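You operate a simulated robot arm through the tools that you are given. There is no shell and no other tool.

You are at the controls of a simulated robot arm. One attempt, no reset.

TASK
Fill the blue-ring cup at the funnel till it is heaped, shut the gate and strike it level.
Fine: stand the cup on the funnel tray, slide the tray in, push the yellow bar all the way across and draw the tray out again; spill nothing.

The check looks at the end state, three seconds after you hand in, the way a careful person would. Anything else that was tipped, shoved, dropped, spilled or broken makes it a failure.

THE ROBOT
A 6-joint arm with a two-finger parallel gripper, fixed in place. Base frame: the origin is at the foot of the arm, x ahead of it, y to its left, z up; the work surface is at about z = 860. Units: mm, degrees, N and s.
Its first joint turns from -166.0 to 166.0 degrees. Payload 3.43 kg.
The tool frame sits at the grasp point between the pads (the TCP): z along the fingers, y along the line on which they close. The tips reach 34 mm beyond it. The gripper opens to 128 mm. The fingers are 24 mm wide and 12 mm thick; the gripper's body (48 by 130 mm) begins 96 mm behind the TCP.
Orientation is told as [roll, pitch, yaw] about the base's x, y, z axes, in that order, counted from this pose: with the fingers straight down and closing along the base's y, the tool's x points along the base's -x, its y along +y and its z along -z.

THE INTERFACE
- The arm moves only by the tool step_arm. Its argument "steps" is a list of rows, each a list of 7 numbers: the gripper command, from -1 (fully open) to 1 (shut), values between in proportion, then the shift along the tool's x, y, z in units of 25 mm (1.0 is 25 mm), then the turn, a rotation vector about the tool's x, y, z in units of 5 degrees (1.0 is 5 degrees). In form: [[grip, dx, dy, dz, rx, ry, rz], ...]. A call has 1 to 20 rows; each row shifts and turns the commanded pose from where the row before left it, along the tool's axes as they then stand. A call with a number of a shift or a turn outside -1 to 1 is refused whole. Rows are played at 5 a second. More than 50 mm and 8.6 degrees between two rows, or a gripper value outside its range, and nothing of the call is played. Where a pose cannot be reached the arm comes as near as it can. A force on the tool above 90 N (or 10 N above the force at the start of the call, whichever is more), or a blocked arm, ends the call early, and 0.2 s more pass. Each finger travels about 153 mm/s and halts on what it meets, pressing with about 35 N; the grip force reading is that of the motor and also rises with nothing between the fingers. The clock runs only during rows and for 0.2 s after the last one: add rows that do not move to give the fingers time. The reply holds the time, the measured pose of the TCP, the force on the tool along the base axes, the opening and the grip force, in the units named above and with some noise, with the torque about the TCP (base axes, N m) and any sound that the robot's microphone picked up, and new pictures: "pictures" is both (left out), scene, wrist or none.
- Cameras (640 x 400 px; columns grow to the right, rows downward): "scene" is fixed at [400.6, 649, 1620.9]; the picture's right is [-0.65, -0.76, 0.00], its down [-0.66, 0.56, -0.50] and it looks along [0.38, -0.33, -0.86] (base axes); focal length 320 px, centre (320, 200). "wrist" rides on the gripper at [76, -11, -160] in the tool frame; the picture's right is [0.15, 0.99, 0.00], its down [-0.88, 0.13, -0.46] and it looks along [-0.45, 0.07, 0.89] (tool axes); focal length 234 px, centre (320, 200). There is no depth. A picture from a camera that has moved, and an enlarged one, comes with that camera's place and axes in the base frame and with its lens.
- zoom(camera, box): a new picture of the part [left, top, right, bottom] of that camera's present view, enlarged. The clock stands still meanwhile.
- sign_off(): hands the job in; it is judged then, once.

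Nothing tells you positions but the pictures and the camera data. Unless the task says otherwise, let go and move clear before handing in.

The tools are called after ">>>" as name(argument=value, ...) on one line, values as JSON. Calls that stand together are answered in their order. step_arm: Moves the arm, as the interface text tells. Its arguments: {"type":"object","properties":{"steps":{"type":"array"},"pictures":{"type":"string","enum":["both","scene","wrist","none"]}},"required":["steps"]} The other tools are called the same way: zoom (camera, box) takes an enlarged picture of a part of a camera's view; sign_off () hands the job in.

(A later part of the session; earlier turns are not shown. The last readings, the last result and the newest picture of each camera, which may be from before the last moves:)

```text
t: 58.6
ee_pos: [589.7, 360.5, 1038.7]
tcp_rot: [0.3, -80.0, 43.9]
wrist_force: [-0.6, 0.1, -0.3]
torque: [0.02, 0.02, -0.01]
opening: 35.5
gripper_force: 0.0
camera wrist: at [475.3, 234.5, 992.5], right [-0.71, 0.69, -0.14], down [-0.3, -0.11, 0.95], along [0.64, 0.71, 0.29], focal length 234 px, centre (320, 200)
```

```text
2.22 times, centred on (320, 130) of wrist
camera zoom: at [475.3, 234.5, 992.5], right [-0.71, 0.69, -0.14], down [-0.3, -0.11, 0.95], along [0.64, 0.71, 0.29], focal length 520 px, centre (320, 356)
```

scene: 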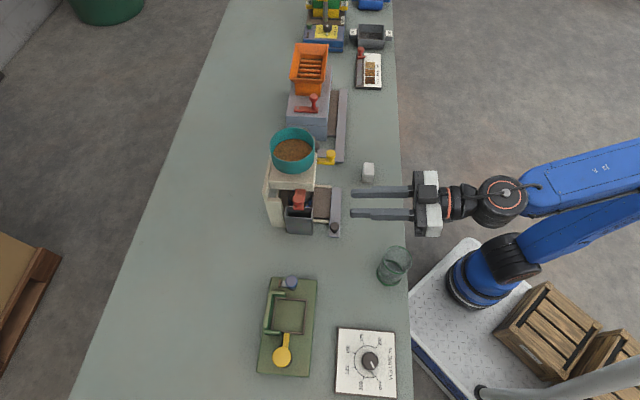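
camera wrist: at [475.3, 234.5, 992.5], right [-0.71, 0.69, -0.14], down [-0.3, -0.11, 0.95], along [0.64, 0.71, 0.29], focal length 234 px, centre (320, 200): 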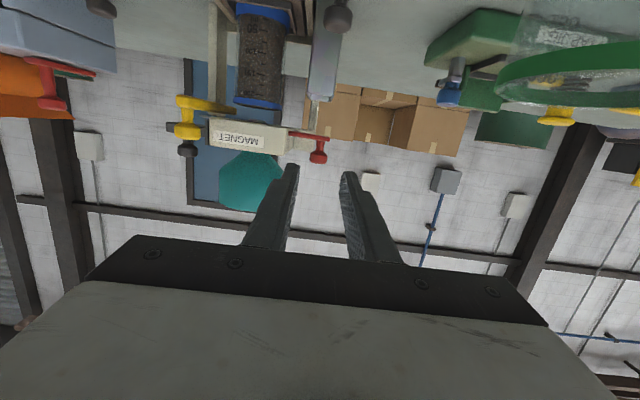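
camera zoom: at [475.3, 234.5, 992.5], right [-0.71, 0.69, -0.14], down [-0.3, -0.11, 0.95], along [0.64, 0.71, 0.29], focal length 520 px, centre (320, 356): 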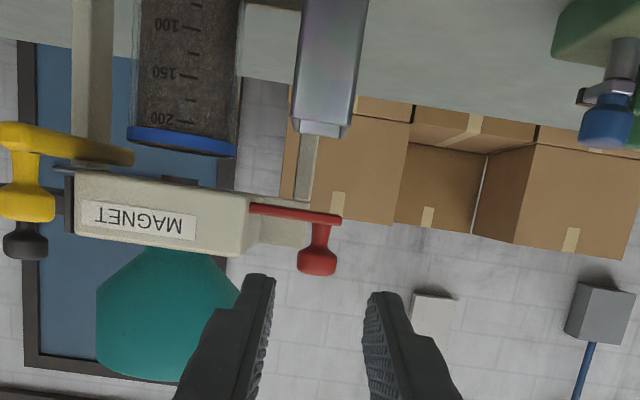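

>>> step_arm(steps=[[0.44, -0.13, 0, 0.998, 0, 0, 0], [0.44, -0.13, 0, 0.998, 0, 0, 0], [0.44, -0.13, 0, 0.998, 0, 0, 0], [0.44, -0.08, 0, 0.6, 0, 0, 0], [0.44, -0.08, 0, 0.6, 0, 0, 0], [0.44, -0.1, 0, 0.8, 0, 0, 0], [0.44, 0, 0, 0, 0, 0, 0]])

>>> zoom(camera="wrist", box=[140, 40, 380, 220])

>>> zoom(camera="scene", box=[260, 160, 350, 240])

```text
t: 60.2
ee_pos: [681.8, 448.3, 1034.0]
tcp_rot: [-0.1, -80.1, 44.2]
wrist_force: [-0.1, 0.1, -0.7]
torque: [-0.03, -0.01, 0.01]
opening: 35.8
gripper_force: 0.1
camera wrist: at [566.6, 321.6, 988.1], right [-0.71, 0.69, -0.14], down [-0.3, -0.11, 0.95], along [0.64, 0.71, 0.29], focal length 234 px, centre (320, 200)
```

scene: 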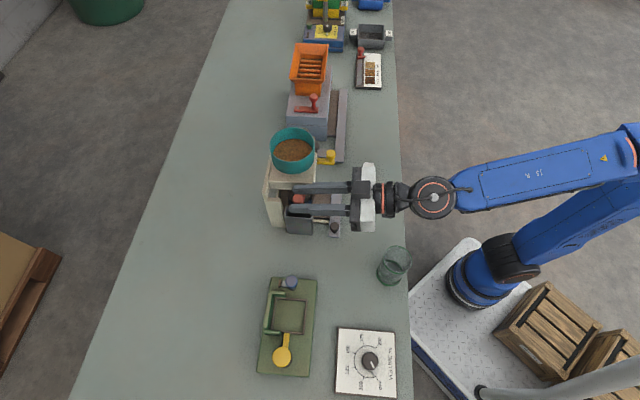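
wrist: 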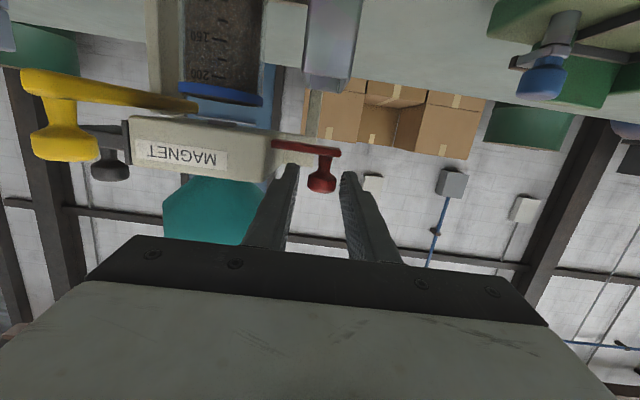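

```text
2.22 times, centred on (260, 130) of wrist
camera zoom: at [566.6, 321.6, 988.1], right [-0.71, 0.69, -0.14], down [-0.3, -0.11, 0.95], along [0.64, 0.71, 0.29], focal length 520 px, centre (453, 356)
```

zoom: 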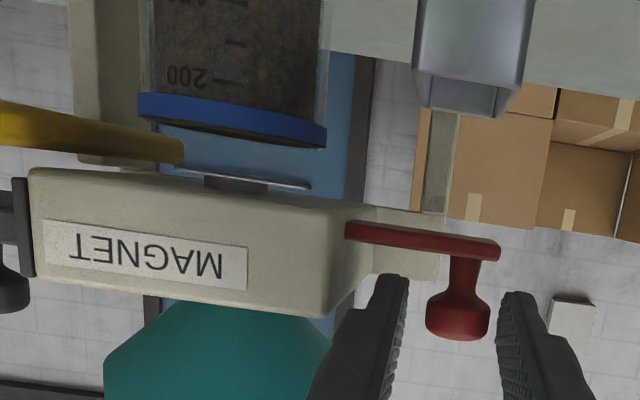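

```text
5.00 times, centred on (305, 200) of scene
camera zoom: at [400.6, 649.0, 1620.9], right [-0.65, -0.76, 0.0], down [-0.66, 0.56, -0.5], along [0.38, -0.33, -0.86], focal length 1598 px, centre (395, 200)
```

zoom: 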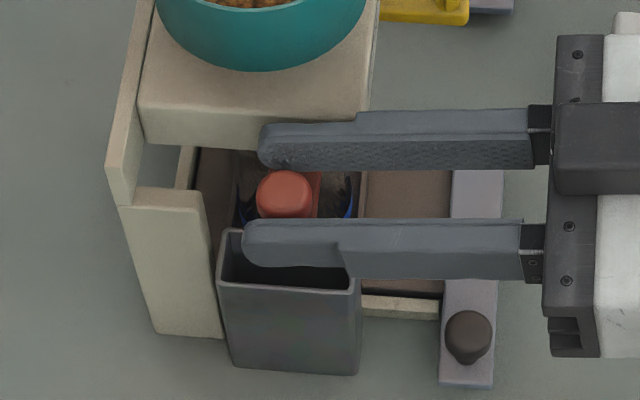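

A perfect edge-on view of the brim and spout. I close on the knob.

>>> step_arm(steps=[[0.55, 0, 0, 0, 0, 0, 0], [0.7, 0, 0, 0, 0, 0, 0], [0.8, 0, 0, 0, 0, 0, 0], [0.8, 0, 0, 0, 0, 0, 0]], pictures="wrist")

>>> zoom(camera="wrist", box=[170, 60, 370, 200])

```text
t: 61.2
ee_pos: [679.6, 449.1, 1033.5]
tcp_rot: [-0.1, -80.0, 44.3]
wrist_force: [-5.9, 9.3, 0.9]
torque: [0.03, 0.02, 0.18]
opening: 23.1
gripper_force: 44.6
camera wrist: at [566.0, 322.0, 988.2], right [-0.71, 0.69, -0.14], down [-0.3, -0.11, 0.95], along [0.64, 0.71, 0.29], focal length 234 px, centre (320, 200)
```

wrist: 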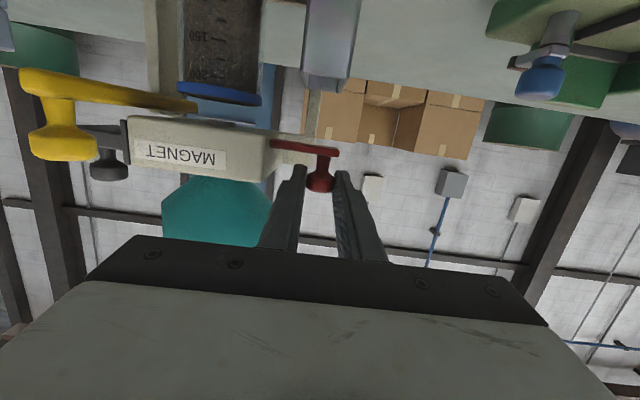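

```text
2.86 times, centred on (270, 130) of wrist
camera zoom: at [566.0, 322.0, 988.2], right [-0.71, 0.69, -0.14], down [-0.3, -0.11, 0.95], along [0.64, 0.71, 0.29], focal length 669 px, centre (463, 400)
```

zoom: 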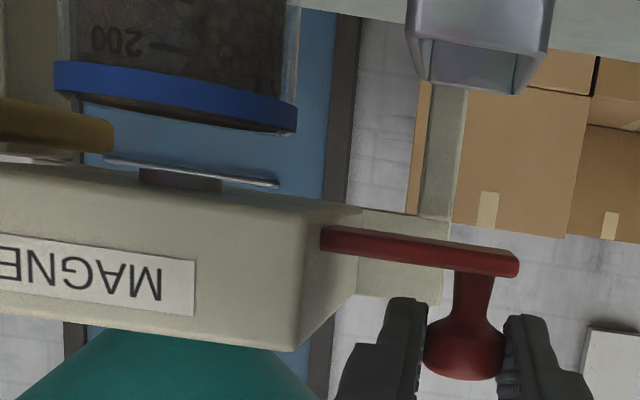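

Gripped. I pulse the gate out 18 mm and straight back in, then look.

>>> step_arm(steps=[[0.8, 0, 0.72, 0, 0, 0, 0], [0.8, 0, -0.72, 0, 0, 0, 0], [0.8, 0, 0, 0, 0, 0, 0]], pictures="wrist")

>>> zoom(camera="wrist", box=[170, 60, 370, 200])

>>> zoom(camera="wrist", box=[170, 70, 270, 130])

```text
t: 62.0
ee_pos: [681.2, 450.1, 1032.9]
tcp_rot: [-0.2, -80.1, 44.3]
wrist_force: [9.9, 17.1, 13.7]
torque: [0.4, -0.31, 0.06]
opening: 23.1
gripper_force: 44.8
camera wrist: at [565.8, 322.2, 987.8], right [-0.71, 0.69, -0.14], down [-0.3, -0.11, 0.95], along [0.64, 0.71, 0.29], focal length 234 px, centre (320, 200)
```

wrist: 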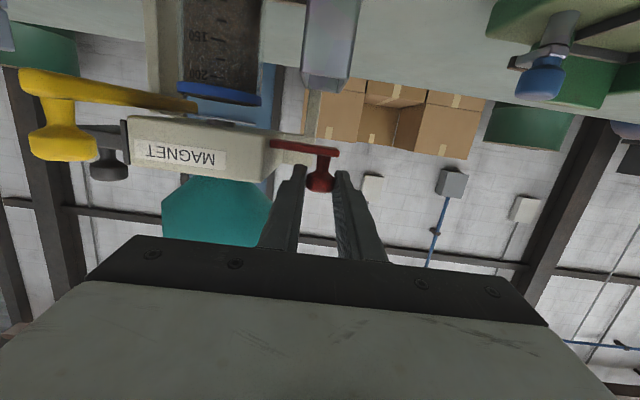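

```text
2.86 times, centred on (270, 130) of wrist
camera zoom: at [565.8, 322.2, 987.8], right [-0.71, 0.69, -0.14], down [-0.3, -0.11, 0.95], along [0.64, 0.71, 0.29], focal length 669 px, centre (463, 400)
```

zoom: 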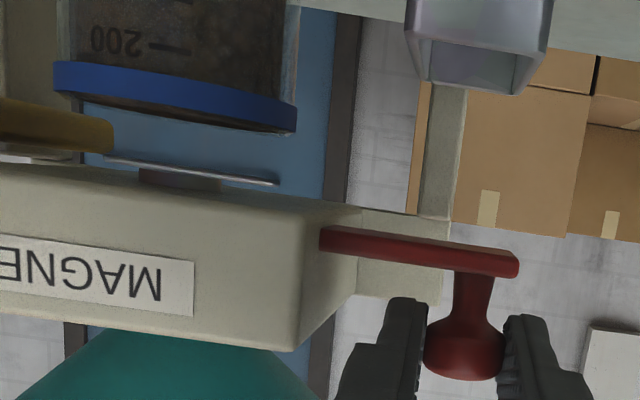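

```text
6.40 times, centred on (220, 100) of wrist
camera zoom: at [565.8, 322.2, 987.8], right [-0.71, 0.69, -0.14], down [-0.3, -0.11, 0.95], along [0.64, 0.71, 0.29], focal length 1499 px, centre (960, 840)
```

zoom: 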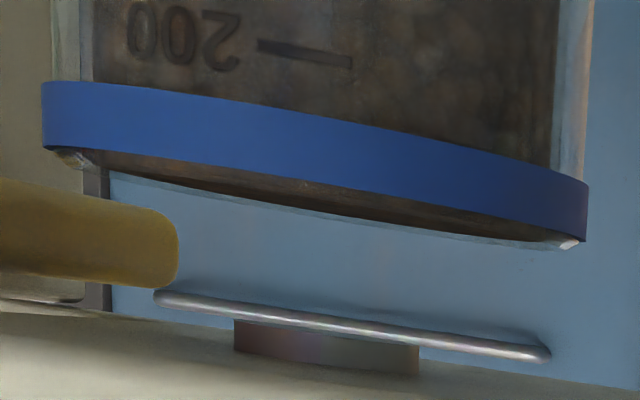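

No visible change, and the rod under the spout is a door handle in the background. I open 15 mm and hold, to see directly if a stream forms.

>>> step_arm(steps=[[0.8, 0, 0.6, 0, 0, 0, 0]], pictures="wrist")

>>> zoom(camera="wrist", box=[150, 60, 350, 200])

```text
t: 62.4
ee_pos: [670.0, 458.9, 1033.6]
tcp_rot: [-0.3, -80.1, 44.2]
wrist_force: [16.6, 16.4, 20.8]
torque: [0.49, -0.51, -0.01]
opening: 22.8
gripper_force: 45.7
camera wrist: at [555.5, 332.3, 987.5], right [-0.71, 0.69, -0.14], down [-0.31, -0.11, 0.95], along [0.64, 0.71, 0.29], focal length 234 px, centre (320, 200)
```

wrist: 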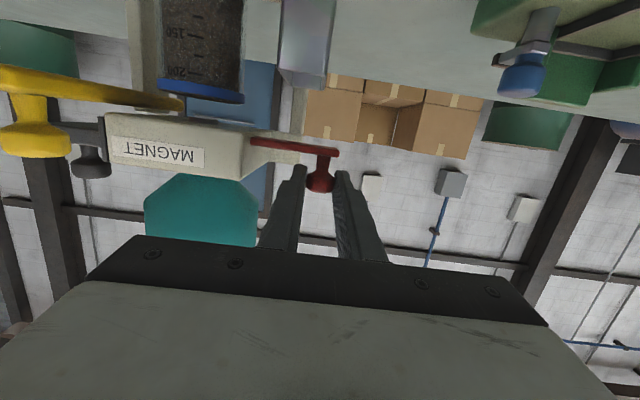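

```text
2.86 times, centred on (250, 130) of wrist
camera zoom: at [555.5, 332.3, 987.5], right [-0.71, 0.69, -0.14], down [-0.31, -0.11, 0.95], along [0.64, 0.71, 0.29], focal length 669 px, centre (520, 400)
```

zoom: 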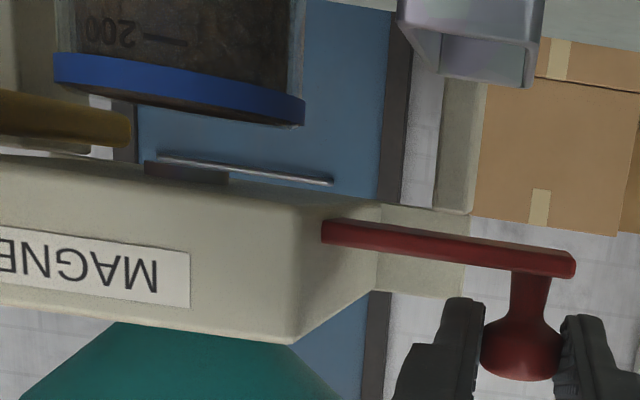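

There is no stream though the slide is out further than before, so the grains seem to have bridged. I pulse further out (20 mm) and immediately back in.

>>> step_arm(steps=[[0.8, 0, 0.2, 0, 0, 0, 0], [0.8, 0, -0.8, 0, 0, 0, 0], [0.8, 0, 0, 0, 0, 0, 0]], pictures="wrist")

>>> zoom(camera="wrist", box=[170, 60, 370, 200])

>>> zoom(camera="wrist", box=[170, 70, 270, 130])

```text
t: 63.2
ee_pos: [679.9, 449.3, 1033.3]
tcp_rot: [-0.1, -80.1, 44.2]
wrist_force: [4.0, 8.7, 26.8]
torque: [0.55, -0.5, 0.08]
opening: 22.7
gripper_force: 45.1
camera wrist: at [565.6, 322.1, 987.3], right [-0.71, 0.69, -0.14], down [-0.3, -0.11, 0.95], along [0.64, 0.71, 0.29], focal length 234 px, centre (320, 200)
```

wrist: 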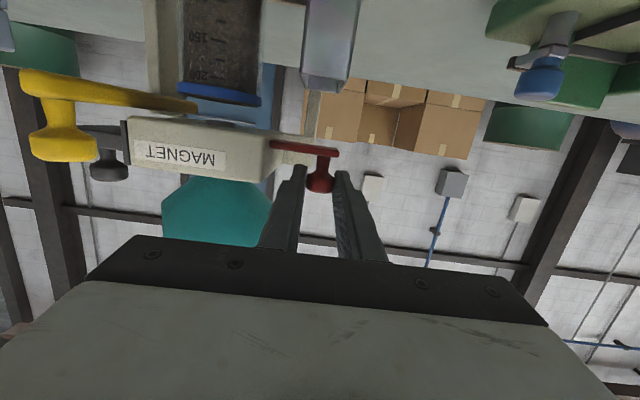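

```text
2.86 times, centred on (270, 130) of wrist
camera zoom: at [565.6, 322.1, 987.3], right [-0.71, 0.69, -0.14], down [-0.3, -0.11, 0.95], along [0.64, 0.71, 0.29], focal length 669 px, centre (463, 400)
```

zoom: 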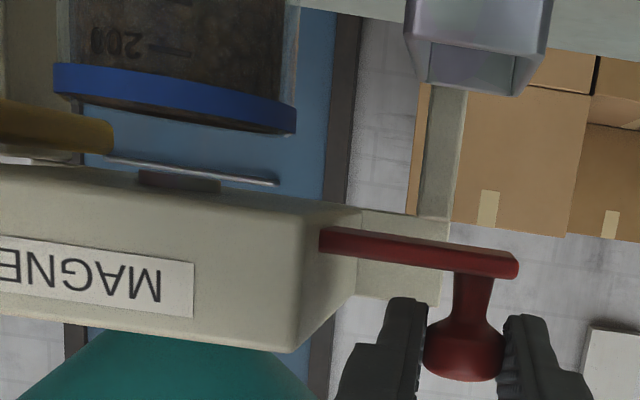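

```text
6.40 times, centred on (220, 100) of wrist
camera zoom: at [565.6, 322.1, 987.3], right [-0.71, 0.69, -0.14], down [-0.3, -0.11, 0.95], along [0.64, 0.71, 0.29], focal length 1499 px, centre (960, 840)
```

zoom: 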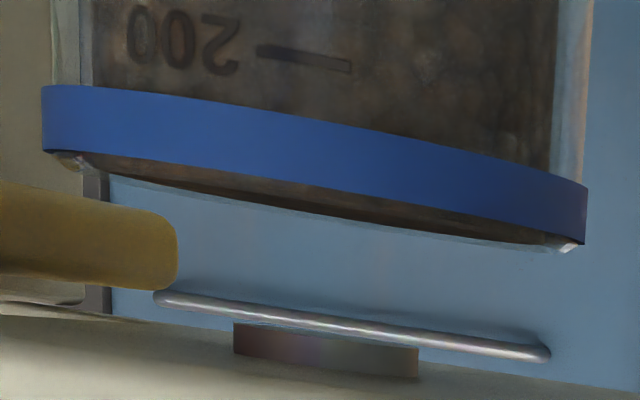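

>>> zoom(camera="scene", box=[260, 115, 330, 185])

>>> zoom(camera="scene", box=[265, 170, 345, 240])

```text
5.71 times, centred on (295, 150) of scene
camera zoom: at [400.6, 649.0, 1620.9], right [-0.65, -0.76, 0.0], down [-0.66, 0.56, -0.5], along [0.38, -0.33, -0.86], focal length 1826 px, centre (463, 486)
```

zoom: 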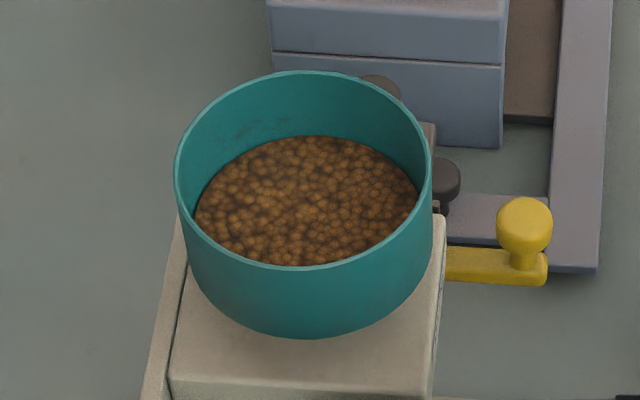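

```text
5.71 times, centred on (305, 205) of scene
camera zoom: at [400.6, 649.0, 1620.9], right [-0.65, -0.76, 0.0], down [-0.66, 0.56, -0.5], along [0.38, -0.33, -0.86], focal length 1826 px, centre (406, 171)
```

zoom: 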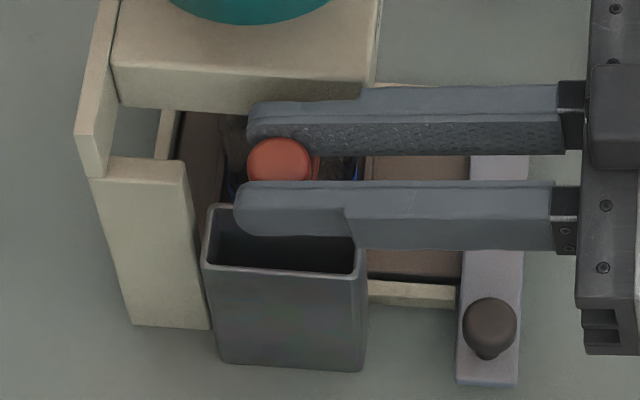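

The hopper is still well filled and there are no stray grains. I relieve the vertical load and try a wider single pulse (25 mm out and back).

>>> step_arm(steps=[[0.8, -0.04, 0, 0, 0, 0, 0], [0.8, 0, 1.0, 0, 0, 0, 0], [0.8, 0, -1.0, 0, 0, 0, 0], [0.8, 0, 0, 0, 0, 0, 0]], pictures="wrist")

>>> zoom(camera="wrist", box=[170, 60, 370, 200])

>>> zoom(camera="wrist", box=[170, 70, 270, 130])

```text
t: 64.2
ee_pos: [678.9, 448.9, 1032.7]
tcp_rot: [0.0, -79.9, 43.9]
wrist_force: [9.4, 9.9, 7.7]
torque: [0.17, -0.13, -0.01]
opening: 22.6
gripper_force: 44.6
camera wrist: at [565.1, 322.1, 987.7], right [-0.71, 0.69, -0.14], down [-0.3, -0.11, 0.95], along [0.64, 0.71, 0.29], focal length 234 px, centre (320, 200)
```

wrist: 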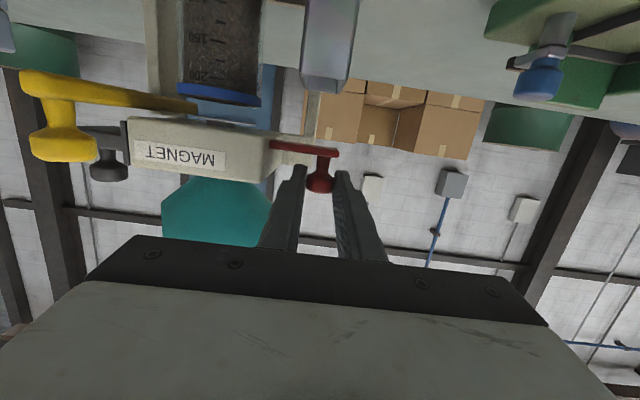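

```text
2.86 times, centred on (270, 130) of wrist
camera zoom: at [565.1, 322.1, 987.7], right [-0.71, 0.69, -0.14], down [-0.3, -0.11, 0.95], along [0.64, 0.71, 0.29], focal length 669 px, centre (463, 400)
```

zoom: 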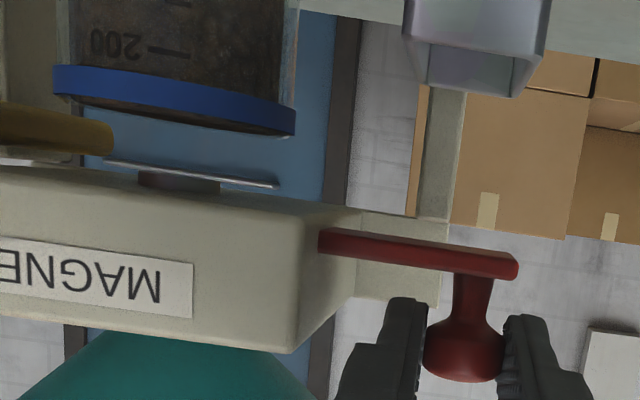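

```text
6.40 times, centred on (220, 100) of wrist
camera zoom: at [565.1, 322.1, 987.7], right [-0.71, 0.69, -0.14], down [-0.3, -0.11, 0.95], along [0.64, 0.71, 0.29], focal length 1499 px, centre (960, 840)
```

zoom: 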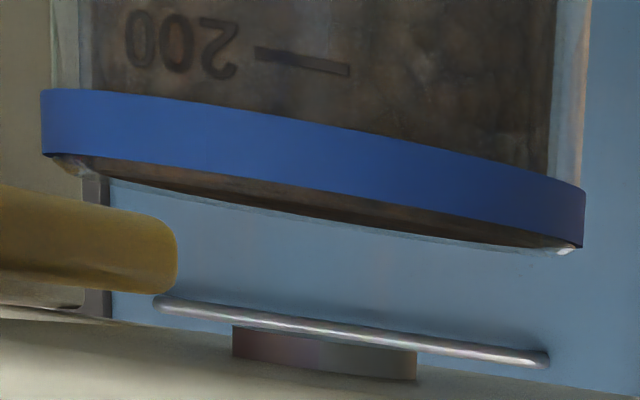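

There is perhaps a slight rise. I open 16 mm and hold with pictures each tick from this edge-on view.

>>> step_arm(steps=[[0.8, 0, 0.64, 0, 0, 0, 0]], pictures="wrist")

>>> zoom(camera="wrist", box=[150, 65, 250, 125])

>>> step_arm(steps=[[0.8, 0, 0, 0, 0, 0, 0]], pictures="wrist")

>>> zoom(camera="wrist", box=[150, 65, 250, 125])

```text
t: 64.6
ee_pos: [668.7, 460.0, 1032.3]
tcp_rot: [0.0, -79.9, 44.1]
wrist_force: [-1.1, -0.1, 4.3]
torque: [0.08, -0.17, 0.05]
opening: 22.8
gripper_force: 44.9
camera wrist: at [554.6, 332.6, 987.5], right [-0.71, 0.69, -0.14], down [-0.3, -0.11, 0.95], along [0.64, 0.71, 0.29], focal length 234 px, centre (320, 200)
```

wrist: 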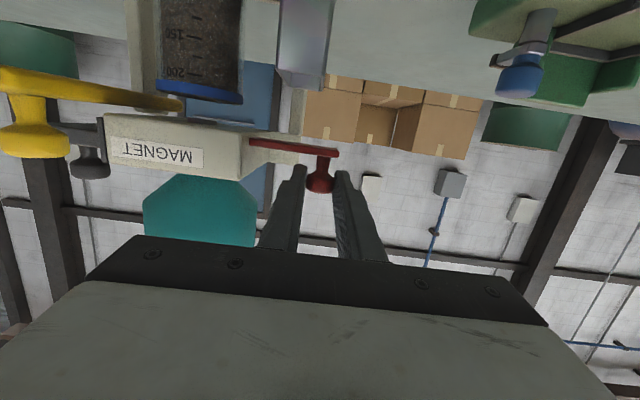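

```text
6.40 times, centred on (200, 95) of wrist
camera zoom: at [554.6, 332.6, 987.5], right [-0.71, 0.69, -0.14], down [-0.3, -0.11, 0.95], along [0.64, 0.71, 0.29], focal length 1499 px, centre (1088, 872)
```

zoom: 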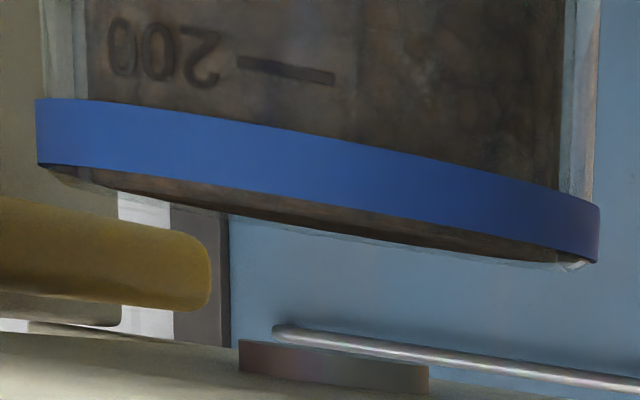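

```text
t: 65.0
ee_pos: [668.0, 459.8, 1032.0]
tcp_rot: [0.0, -80.0, 44.1]
wrist_force: [-6.9, -6.7, -1.7]
torque: [-0.02, 0.02, -0.07]
opening: 22.9
gripper_force: 44.6
camera wrist: at [554.5, 332.7, 987.5], right [-0.71, 0.69, -0.14], down [-0.3, -0.11, 0.95], along [0.64, 0.71, 0.29], focal length 234 px, centre (320, 200)
```

wrist: 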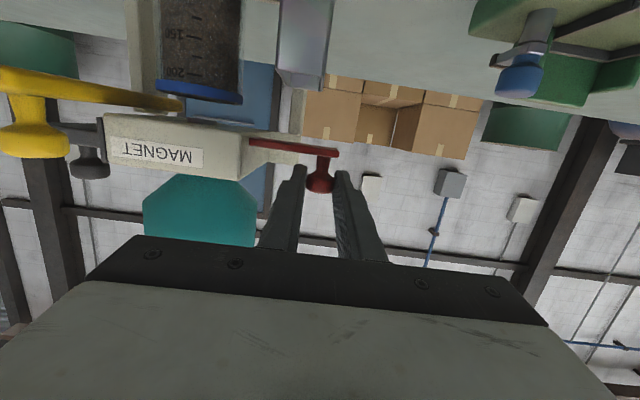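

```text
6.40 times, centred on (200, 95) of wrist
camera zoom: at [554.5, 332.7, 987.5], right [-0.71, 0.69, -0.14], down [-0.3, -0.11, 0.95], along [0.64, 0.71, 0.29], focal length 1499 px, centre (1088, 872)
```

zoom: 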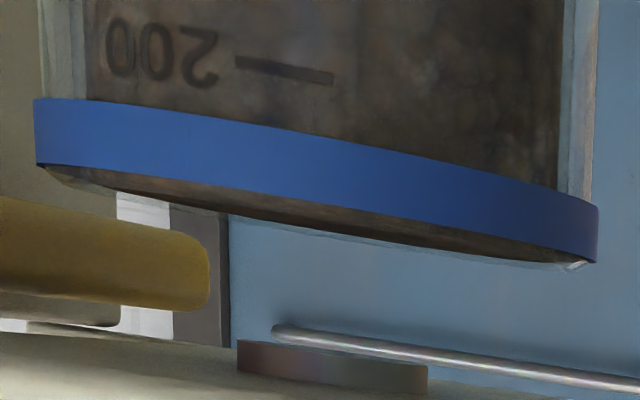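

>>> step_arm(steps=[[0.8, 0, 0.36, 0, 0, 0, 0], [0.8, 0, 0, 0, 0, 0, 0], [0.8, 0, -1.0, 0, 0, 0, 0], [0.8, 0, 0, 0, 0, 0, 0]], pictures="wrist")

>>> zoom(camera="wrist", box=[170, 60, 370, 200])

>>> zoom(camera="wrist", box=[170, 70, 270, 130])

```text
t: 66.0
ee_pos: [678.4, 450.2, 1033.6]
tcp_rot: [0.0, -79.8, 44.0]
wrist_force: [-1.9, -0.2, -11.7]
torque: [-0.15, 0.16, 0.01]
opening: 22.9
gripper_force: 44.9
camera wrist: at [564.9, 322.3, 987.7], right [-0.71, 0.69, -0.14], down [-0.3, -0.11, 0.95], along [0.64, 0.71, 0.29], focal length 234 px, centre (320, 200)
```

wrist: 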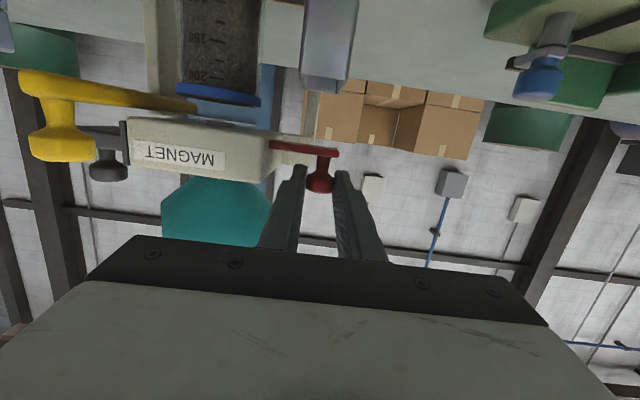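

```text
2.86 times, centred on (270, 130) of wrist
camera zoom: at [564.9, 322.3, 987.7], right [-0.71, 0.69, -0.14], down [-0.3, -0.11, 0.95], along [0.64, 0.71, 0.29], focal length 669 px, centre (463, 400)
```

zoom: 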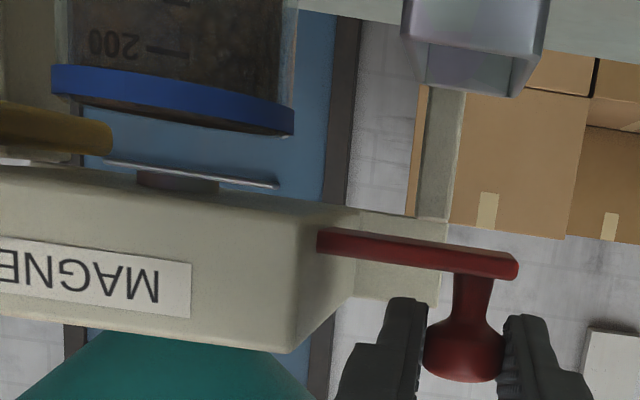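

```text
6.40 times, centred on (220, 100) of wrist
camera zoom: at [564.9, 322.3, 987.7], right [-0.71, 0.69, -0.14], down [-0.3, -0.11, 0.95], along [0.64, 0.71, 0.29], focal length 1499 px, centre (960, 840)
```

zoom: 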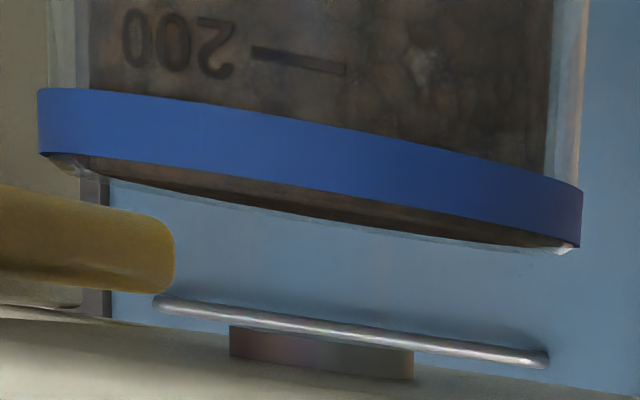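

>>> zoom(camera="scene", box=[260, 110, 350, 240])

>>> zoom(camera="wrist", box=[160, 0, 280, 120])

>>> zoom(camera="wrist", box=[185, 90, 265, 130])

```text
3.08 times, centred on (305, 175) of scene
camera zoom: at [400.6, 649.0, 1620.9], right [-0.65, -0.76, 0.0], down [-0.66, 0.56, -0.5], along [0.38, -0.33, -0.86], focal length 984 px, centre (366, 277)
```

zoom: 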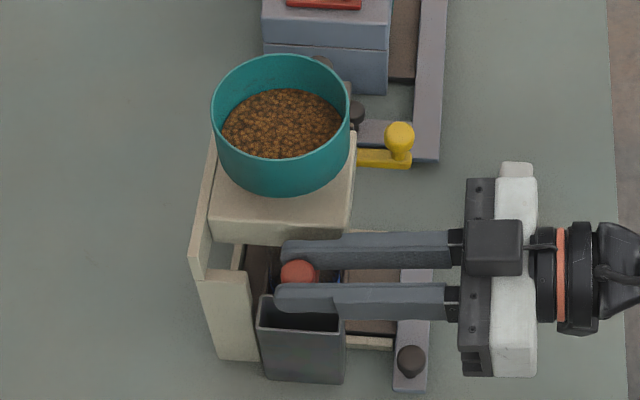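

```text
3.33 times, centred on (220, 60) of wrist
camera zoom: at [564.9, 322.3, 987.7], right [-0.71, 0.69, -0.14], down [-0.3, -0.11, 0.95], along [0.64, 0.71, 0.29], focal length 781 px, centre (653, 667)
```

zoom: 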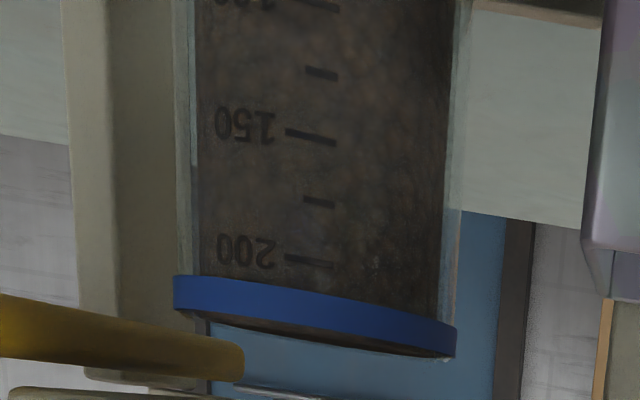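

```text
8.00 times, centred on (225, 110) of wrist
camera zoom: at [564.9, 322.3, 987.7], right [-0.71, 0.69, -0.14], down [-0.3, -0.11, 0.95], along [0.64, 0.71, 0.29], focal length 1873 px, centre (1080, 920)
```

zoom: 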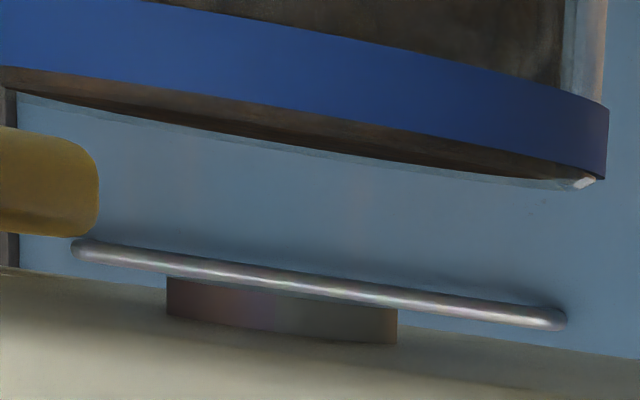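

The hopper level hasn't changed since t≈52 even with wide openings, so the flow has choked off by itself: the fill is likely at its heap limit. I push the gate fully to its stop, release, and retreat with the camera at brim height to see whether a mound stands above the rim.

>>> step_arm(steps=[[0.8, 0, -0.08, 0, 0, 0, 0], [0.8, 0, -0.04, 0, 0, 0, 0], [0.8, 0, 0, 0, 0, 0, 0]], pictures="wrist")

>>> zoom(camera="wrist", box=[170, 60, 370, 200])

```text
t: 66.8
ee_pos: [679.2, 448.4, 1033.7]
tcp_rot: [-0.3, -79.9, 44.6]
wrist_force: [-26.4, 12.2, -12.3]
torque: [-0.25, 0.33, 0.64]
opening: 23.0
gripper_force: 45.1
camera wrist: at [566.3, 321.0, 987.7], right [-0.71, 0.69, -0.15], down [-0.3, -0.11, 0.95], along [0.64, 0.71, 0.29], focal length 234 px, centre (320, 200)
```

wrist: 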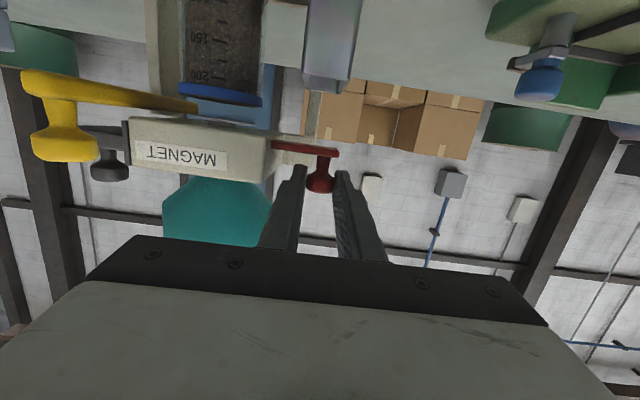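

```text
2.86 times, centred on (270, 130) of wrist
camera zoom: at [566.3, 321.0, 987.7], right [-0.71, 0.69, -0.15], down [-0.3, -0.11, 0.95], along [0.64, 0.71, 0.29], focal length 669 px, centre (463, 400)
```

zoom: 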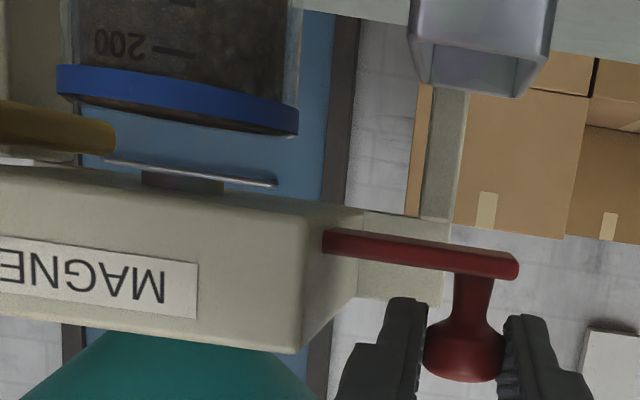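

>>> step_arm(steps=[[0.6, 0, 0.05, 0, 0, 0, 0], [0.44, 0, 0, 0, 0, 0, 0], [0.44, 0, 0, 0, 0, 0, 0], [0.44, 0.1, 0, -0.6, 0, 0, 0], [0.44, 0.139, 0, -0.788, 0, 0, 0], [0.44, 0.139, 0, -0.788, 0, 0, 0], [0.44, 0.139, 0, -0.788, 0, 0, 0], [0.44, 0.6, 0, 0.1, 0, 0, 0], [0.44, 0, -0.9, 0, 0, 0, 0], [0.44, 0, -0.6, 0, 0, 0, 0], [0.44, 0, 0, 0, 0, 0, 0]])

>>> zoom(camera="wrist", box=[200, 60, 400, 200])

>>> zoom(camera="wrist", box=[230, 80, 310, 130])

```text
t: 69.2
ee_pos: [654.7, 369.4, 1017.4]
tcp_rot: [0.0, -80.0, 44.1]
wrist_force: [-0.3, 0.1, -0.1]
torque: [-0.01, 0.01, -0.02]
opening: 35.8
gripper_force: 0.1
camera wrist: at [539.4, 241.2, 972.5], right [-0.71, 0.69, -0.14], down [-0.3, -0.11, 0.95], along [0.64, 0.71, 0.29], focal length 234 px, centre (320, 200)
```

scene: 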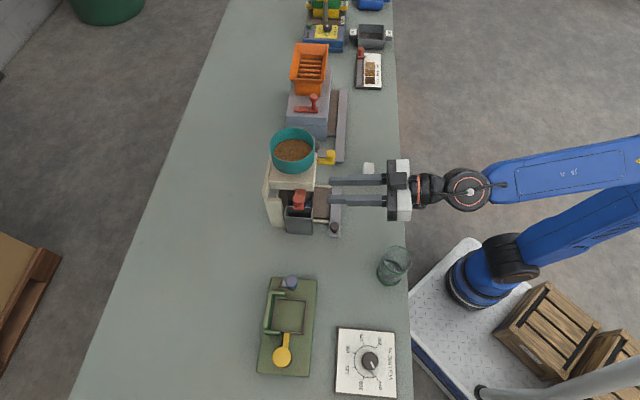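
wrist: 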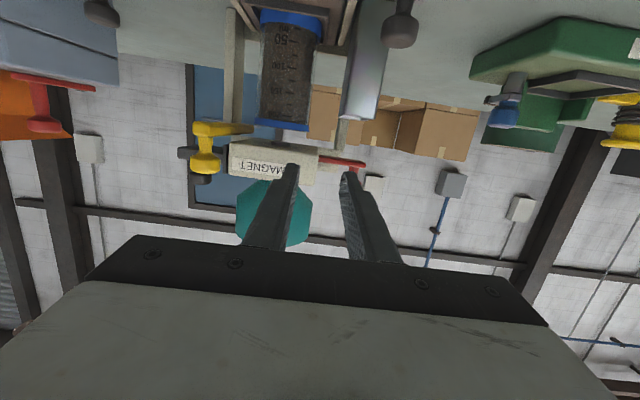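

```text
2.86 times, centred on (300, 130) of wrist
camera zoom: at [539.4, 241.2, 972.5], right [-0.71, 0.69, -0.14], down [-0.3, -0.11, 0.95], along [0.64, 0.71, 0.29], focal length 669 px, centre (377, 400)
```

zoom: 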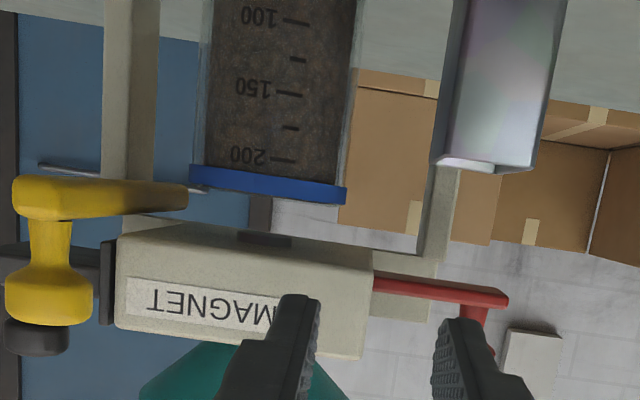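

```text
8.00 times, centred on (270, 105) of wrist
camera zoom: at [539.4, 241.2, 972.5], right [-0.71, 0.69, -0.14], down [-0.3, -0.11, 0.95], along [0.64, 0.71, 0.29], focal length 1873 px, centre (720, 960)
```

zoom: 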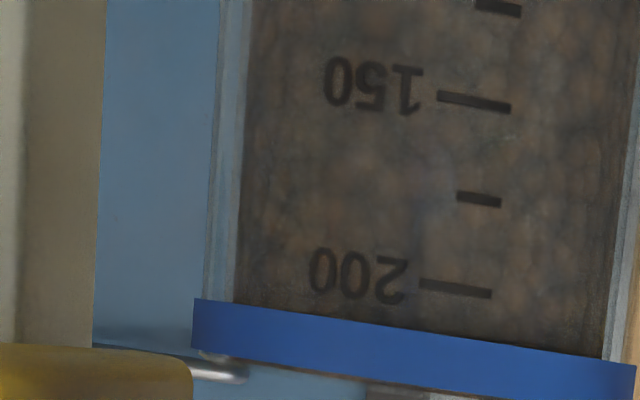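

>>> zoom(camera="wrist", box=[245, 105, 325, 155])

>>> zoom(camera="wrist", box=[180, 100, 300, 190])

```text
8.00 times, centred on (285, 130) of wrist
camera zoom: at [539.4, 241.2, 972.5], right [-0.71, 0.69, -0.14], down [-0.3, -0.11, 0.95], along [0.64, 0.71, 0.29], focal length 1873 px, centre (600, 760)
```

zoom: 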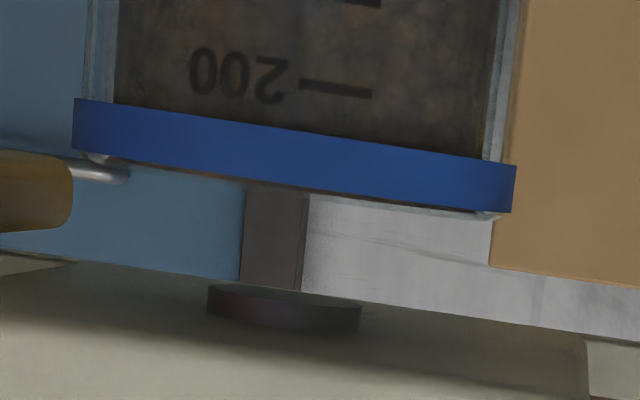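

```text
4.44 times, centred on (240, 145) of wrist
camera zoom: at [539.4, 241.2, 972.5], right [-0.71, 0.69, -0.14], down [-0.3, -0.11, 0.95], along [0.64, 0.71, 0.29], focal length 1041 px, centre (676, 444)
```

zoom: 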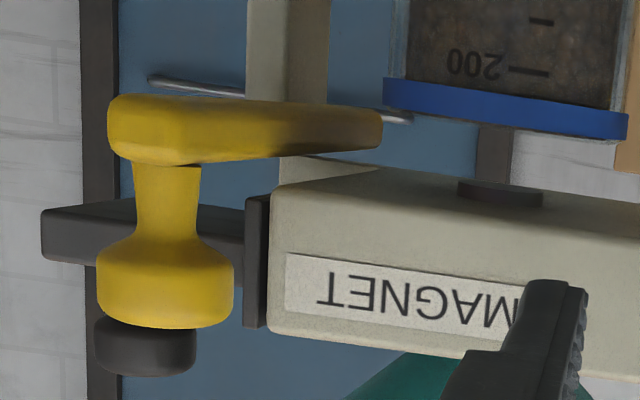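

At brim height only a thin brown band shows above the ring. I lower the camera about 8 mm further, so that anything brown still visible past the ring must stand above the brim.

>>> step_arm(steps=[[0.44, 0.36, -0.2, 0.06, 0, 0, 0], [0.44, 0, 0, 0, 0, 0, 0]], pictures="wrist")

>>> zoom(camera="wrist", box=[245, 105, 325, 155])

>>> zoom(camera="wrist", box=[265, 115, 315, 145])

```text
t: 69.8
ee_pos: [657.4, 364.7, 1008.5]
tcp_rot: [0.1, -80.0, 44.0]
wrist_force: [-0.3, -0.5, -0.4]
torque: [0.02, -0.02, 0.01]
opening: 35.7
gripper_force: 0.0
camera wrist: at [543.1, 237.2, 962.9], right [-0.71, 0.69, -0.14], down [-0.3, -0.11, 0.95], along [0.64, 0.71, 0.29], focal length 234 px, centre (320, 200)
```

wrist: 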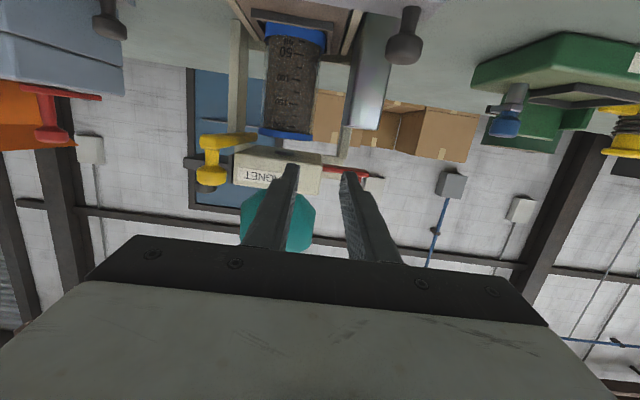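

```text
8.00 times, centred on (285, 130) of wrist
camera zoom: at [543.1, 237.2, 962.9], right [-0.71, 0.69, -0.14], down [-0.3, -0.11, 0.95], along [0.64, 0.71, 0.29], focal length 1873 px, centre (600, 760)
```

zoom: 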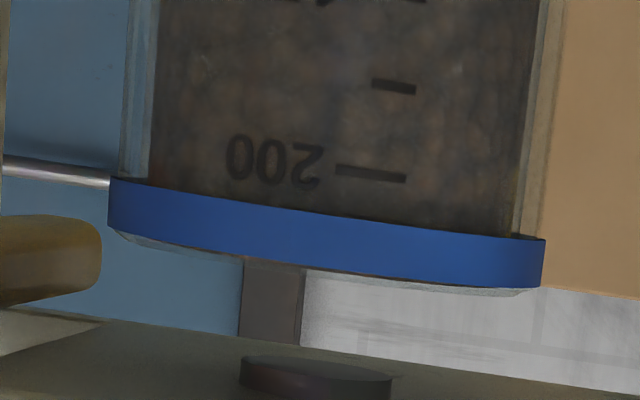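

```text
12.80 times, centred on (290, 130) of wrist
camera zoom: at [543.1, 237.2, 962.9], right [-0.71, 0.69, -0.14], down [-0.3, -0.11, 0.95], along [0.64, 0.71, 0.29], focal length 2997 px, centre (704, 1096)
```

zoom: 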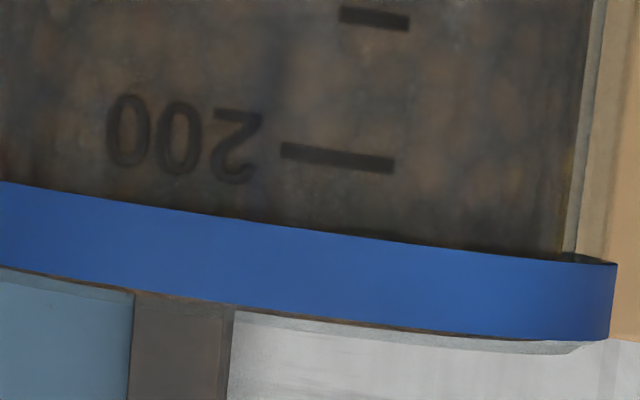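

There is only about 0.3 mm above the rim: full to the brim, but not heaped. Before trying more I want to see the hopper's contents, to know whether it is bridged, empty or choked. I raise the arm and look down into the hopper.

>>> step_arm(steps=[[-0.2, -1, 0, -0.3, 0, 0, 0], [-0.6, -1, 0, -0.3, 0, 0, 0], [-1, -1, 0, -0.3, 0, 0, 0], [-1, -1, 0, -0.3, 0, 0, 0], [-1, -1, 0, -0.3, 0, 0, 0], [-1, -1, 0, -0.3, 0, 0, 0], [-1, 0, 0, 0, 0, 1, 0], [-1, 0, 0, 0, 0, 1, 0], [-1, 0, 0, 0, 0, 1, 0], [-1, 0, 0, 0, 0, 1, 0], [-1, 0, 0, 0, 0, 1, 0], [-1, 0, 0, 0, 0, 1, 0], [-1, 0, 0, 0, 0, 1, 0], [-1, 0, 0, 0, 0, 0, 0]])

>>> zoom(camera="wrist", box=[220, 80, 420, 240])

```text
t: 72.8
ee_pos: [643.5, 350.8, 1165.3]
tcp_rot: [-0.1, -44.9, 44.1]
wrist_force: [-0.1, -0.3, 0.2]
torque: [-0.05, -0.01, -0.02]
opening: 128.0
gripper_force: 0.0
camera wrist: at [532.1, 227.1, 1225.9], right [-0.76, 0.64, -0.1], down [0.13, 0.3, 0.94], along [0.63, 0.71, -0.31], focal length 234 px, centre (320, 200)
```

scene: 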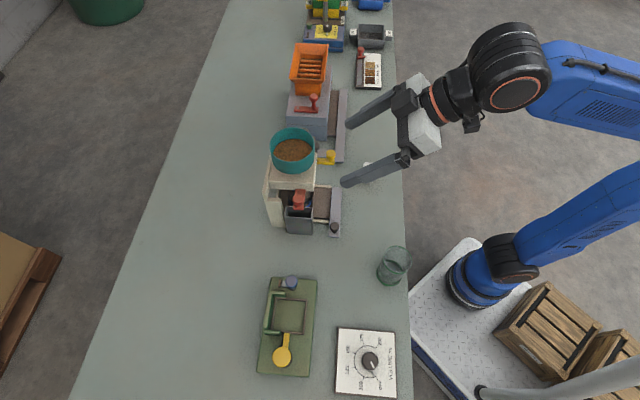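
wrist: 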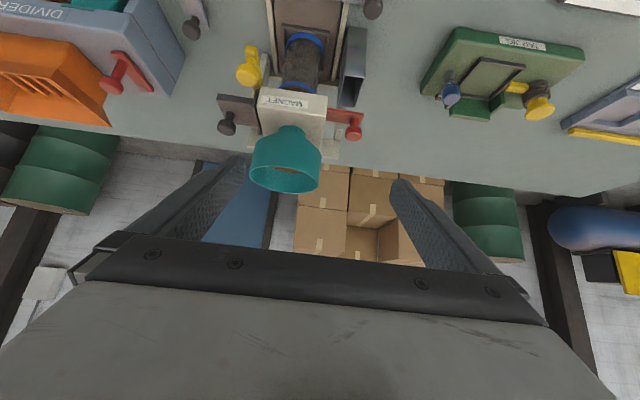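

```text
2.50 times, centred on (320, 160) of wrist
camera zoom: at [532.1, 227.1, 1225.9], right [-0.76, 0.64, -0.1], down [0.13, 0.3, 0.94], along [0.63, 0.71, -0.31], focal length 585 px, centre (320, 300)
```

zoom: 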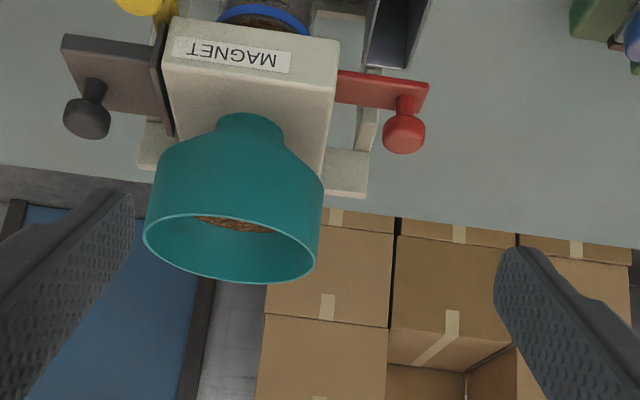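

The hopper still holds grains. Re-reading the low-angle view, the camera was 9 mm below the brim and still saw brown above the ring, which means a mound of roughly 1.5 mm stands in the middle. So the cup is slightly heaped and the flow has choked. The gate is shut, so next I localise the yellow knob precisely for the strike.

>>> zoom(camera="wrist", box=[210, 30, 310, 110])

>>> zoom(camera="scene", box=[290, 130, 350, 180])

>>> zoom(camera="wrist", box=[260, 20, 380, 110])

```text
5.00 times, centred on (260, 70) of wrist
camera zoom: at [532.1, 227.1, 1225.9], right [-0.76, 0.64, -0.1], down [0.13, 0.3, 0.94], along [0.63, 0.71, -0.31], focal length 1171 px, centre (620, 850)
```

zoom: 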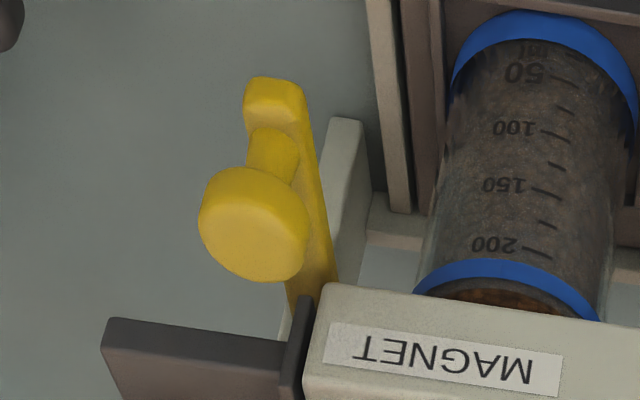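

```text
8.00 times, centred on (320, 155) of scene
camera zoom: at [400.6, 649.0, 1620.9], right [-0.65, -0.76, 0.0], down [-0.66, 0.56, -0.5], along [0.38, -0.33, -0.86], focal length 2557 px, centre (320, 560)
```

zoom: 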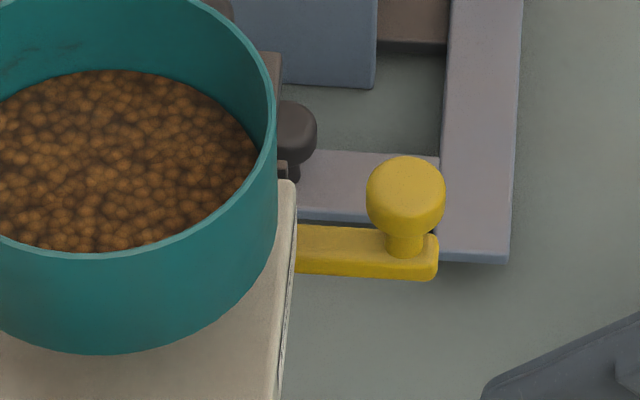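

```text
4.44 times, centred on (320, 65) of wrist
camera zoom: at [532.1, 227.1, 1225.9], right [-0.76, 0.64, -0.1], down [0.13, 0.3, 0.94], along [0.63, 0.71, -0.31], focal length 1041 px, centre (320, 800)
```

zoom: 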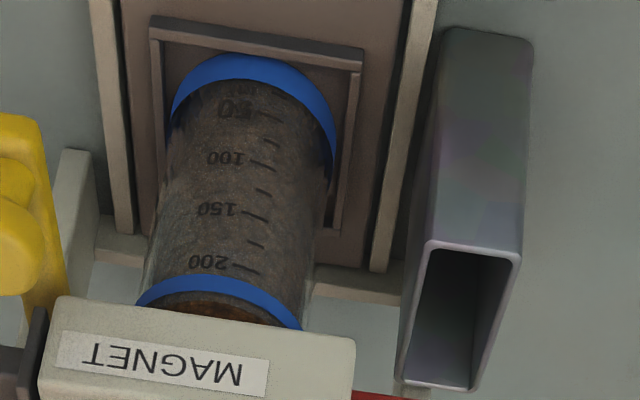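

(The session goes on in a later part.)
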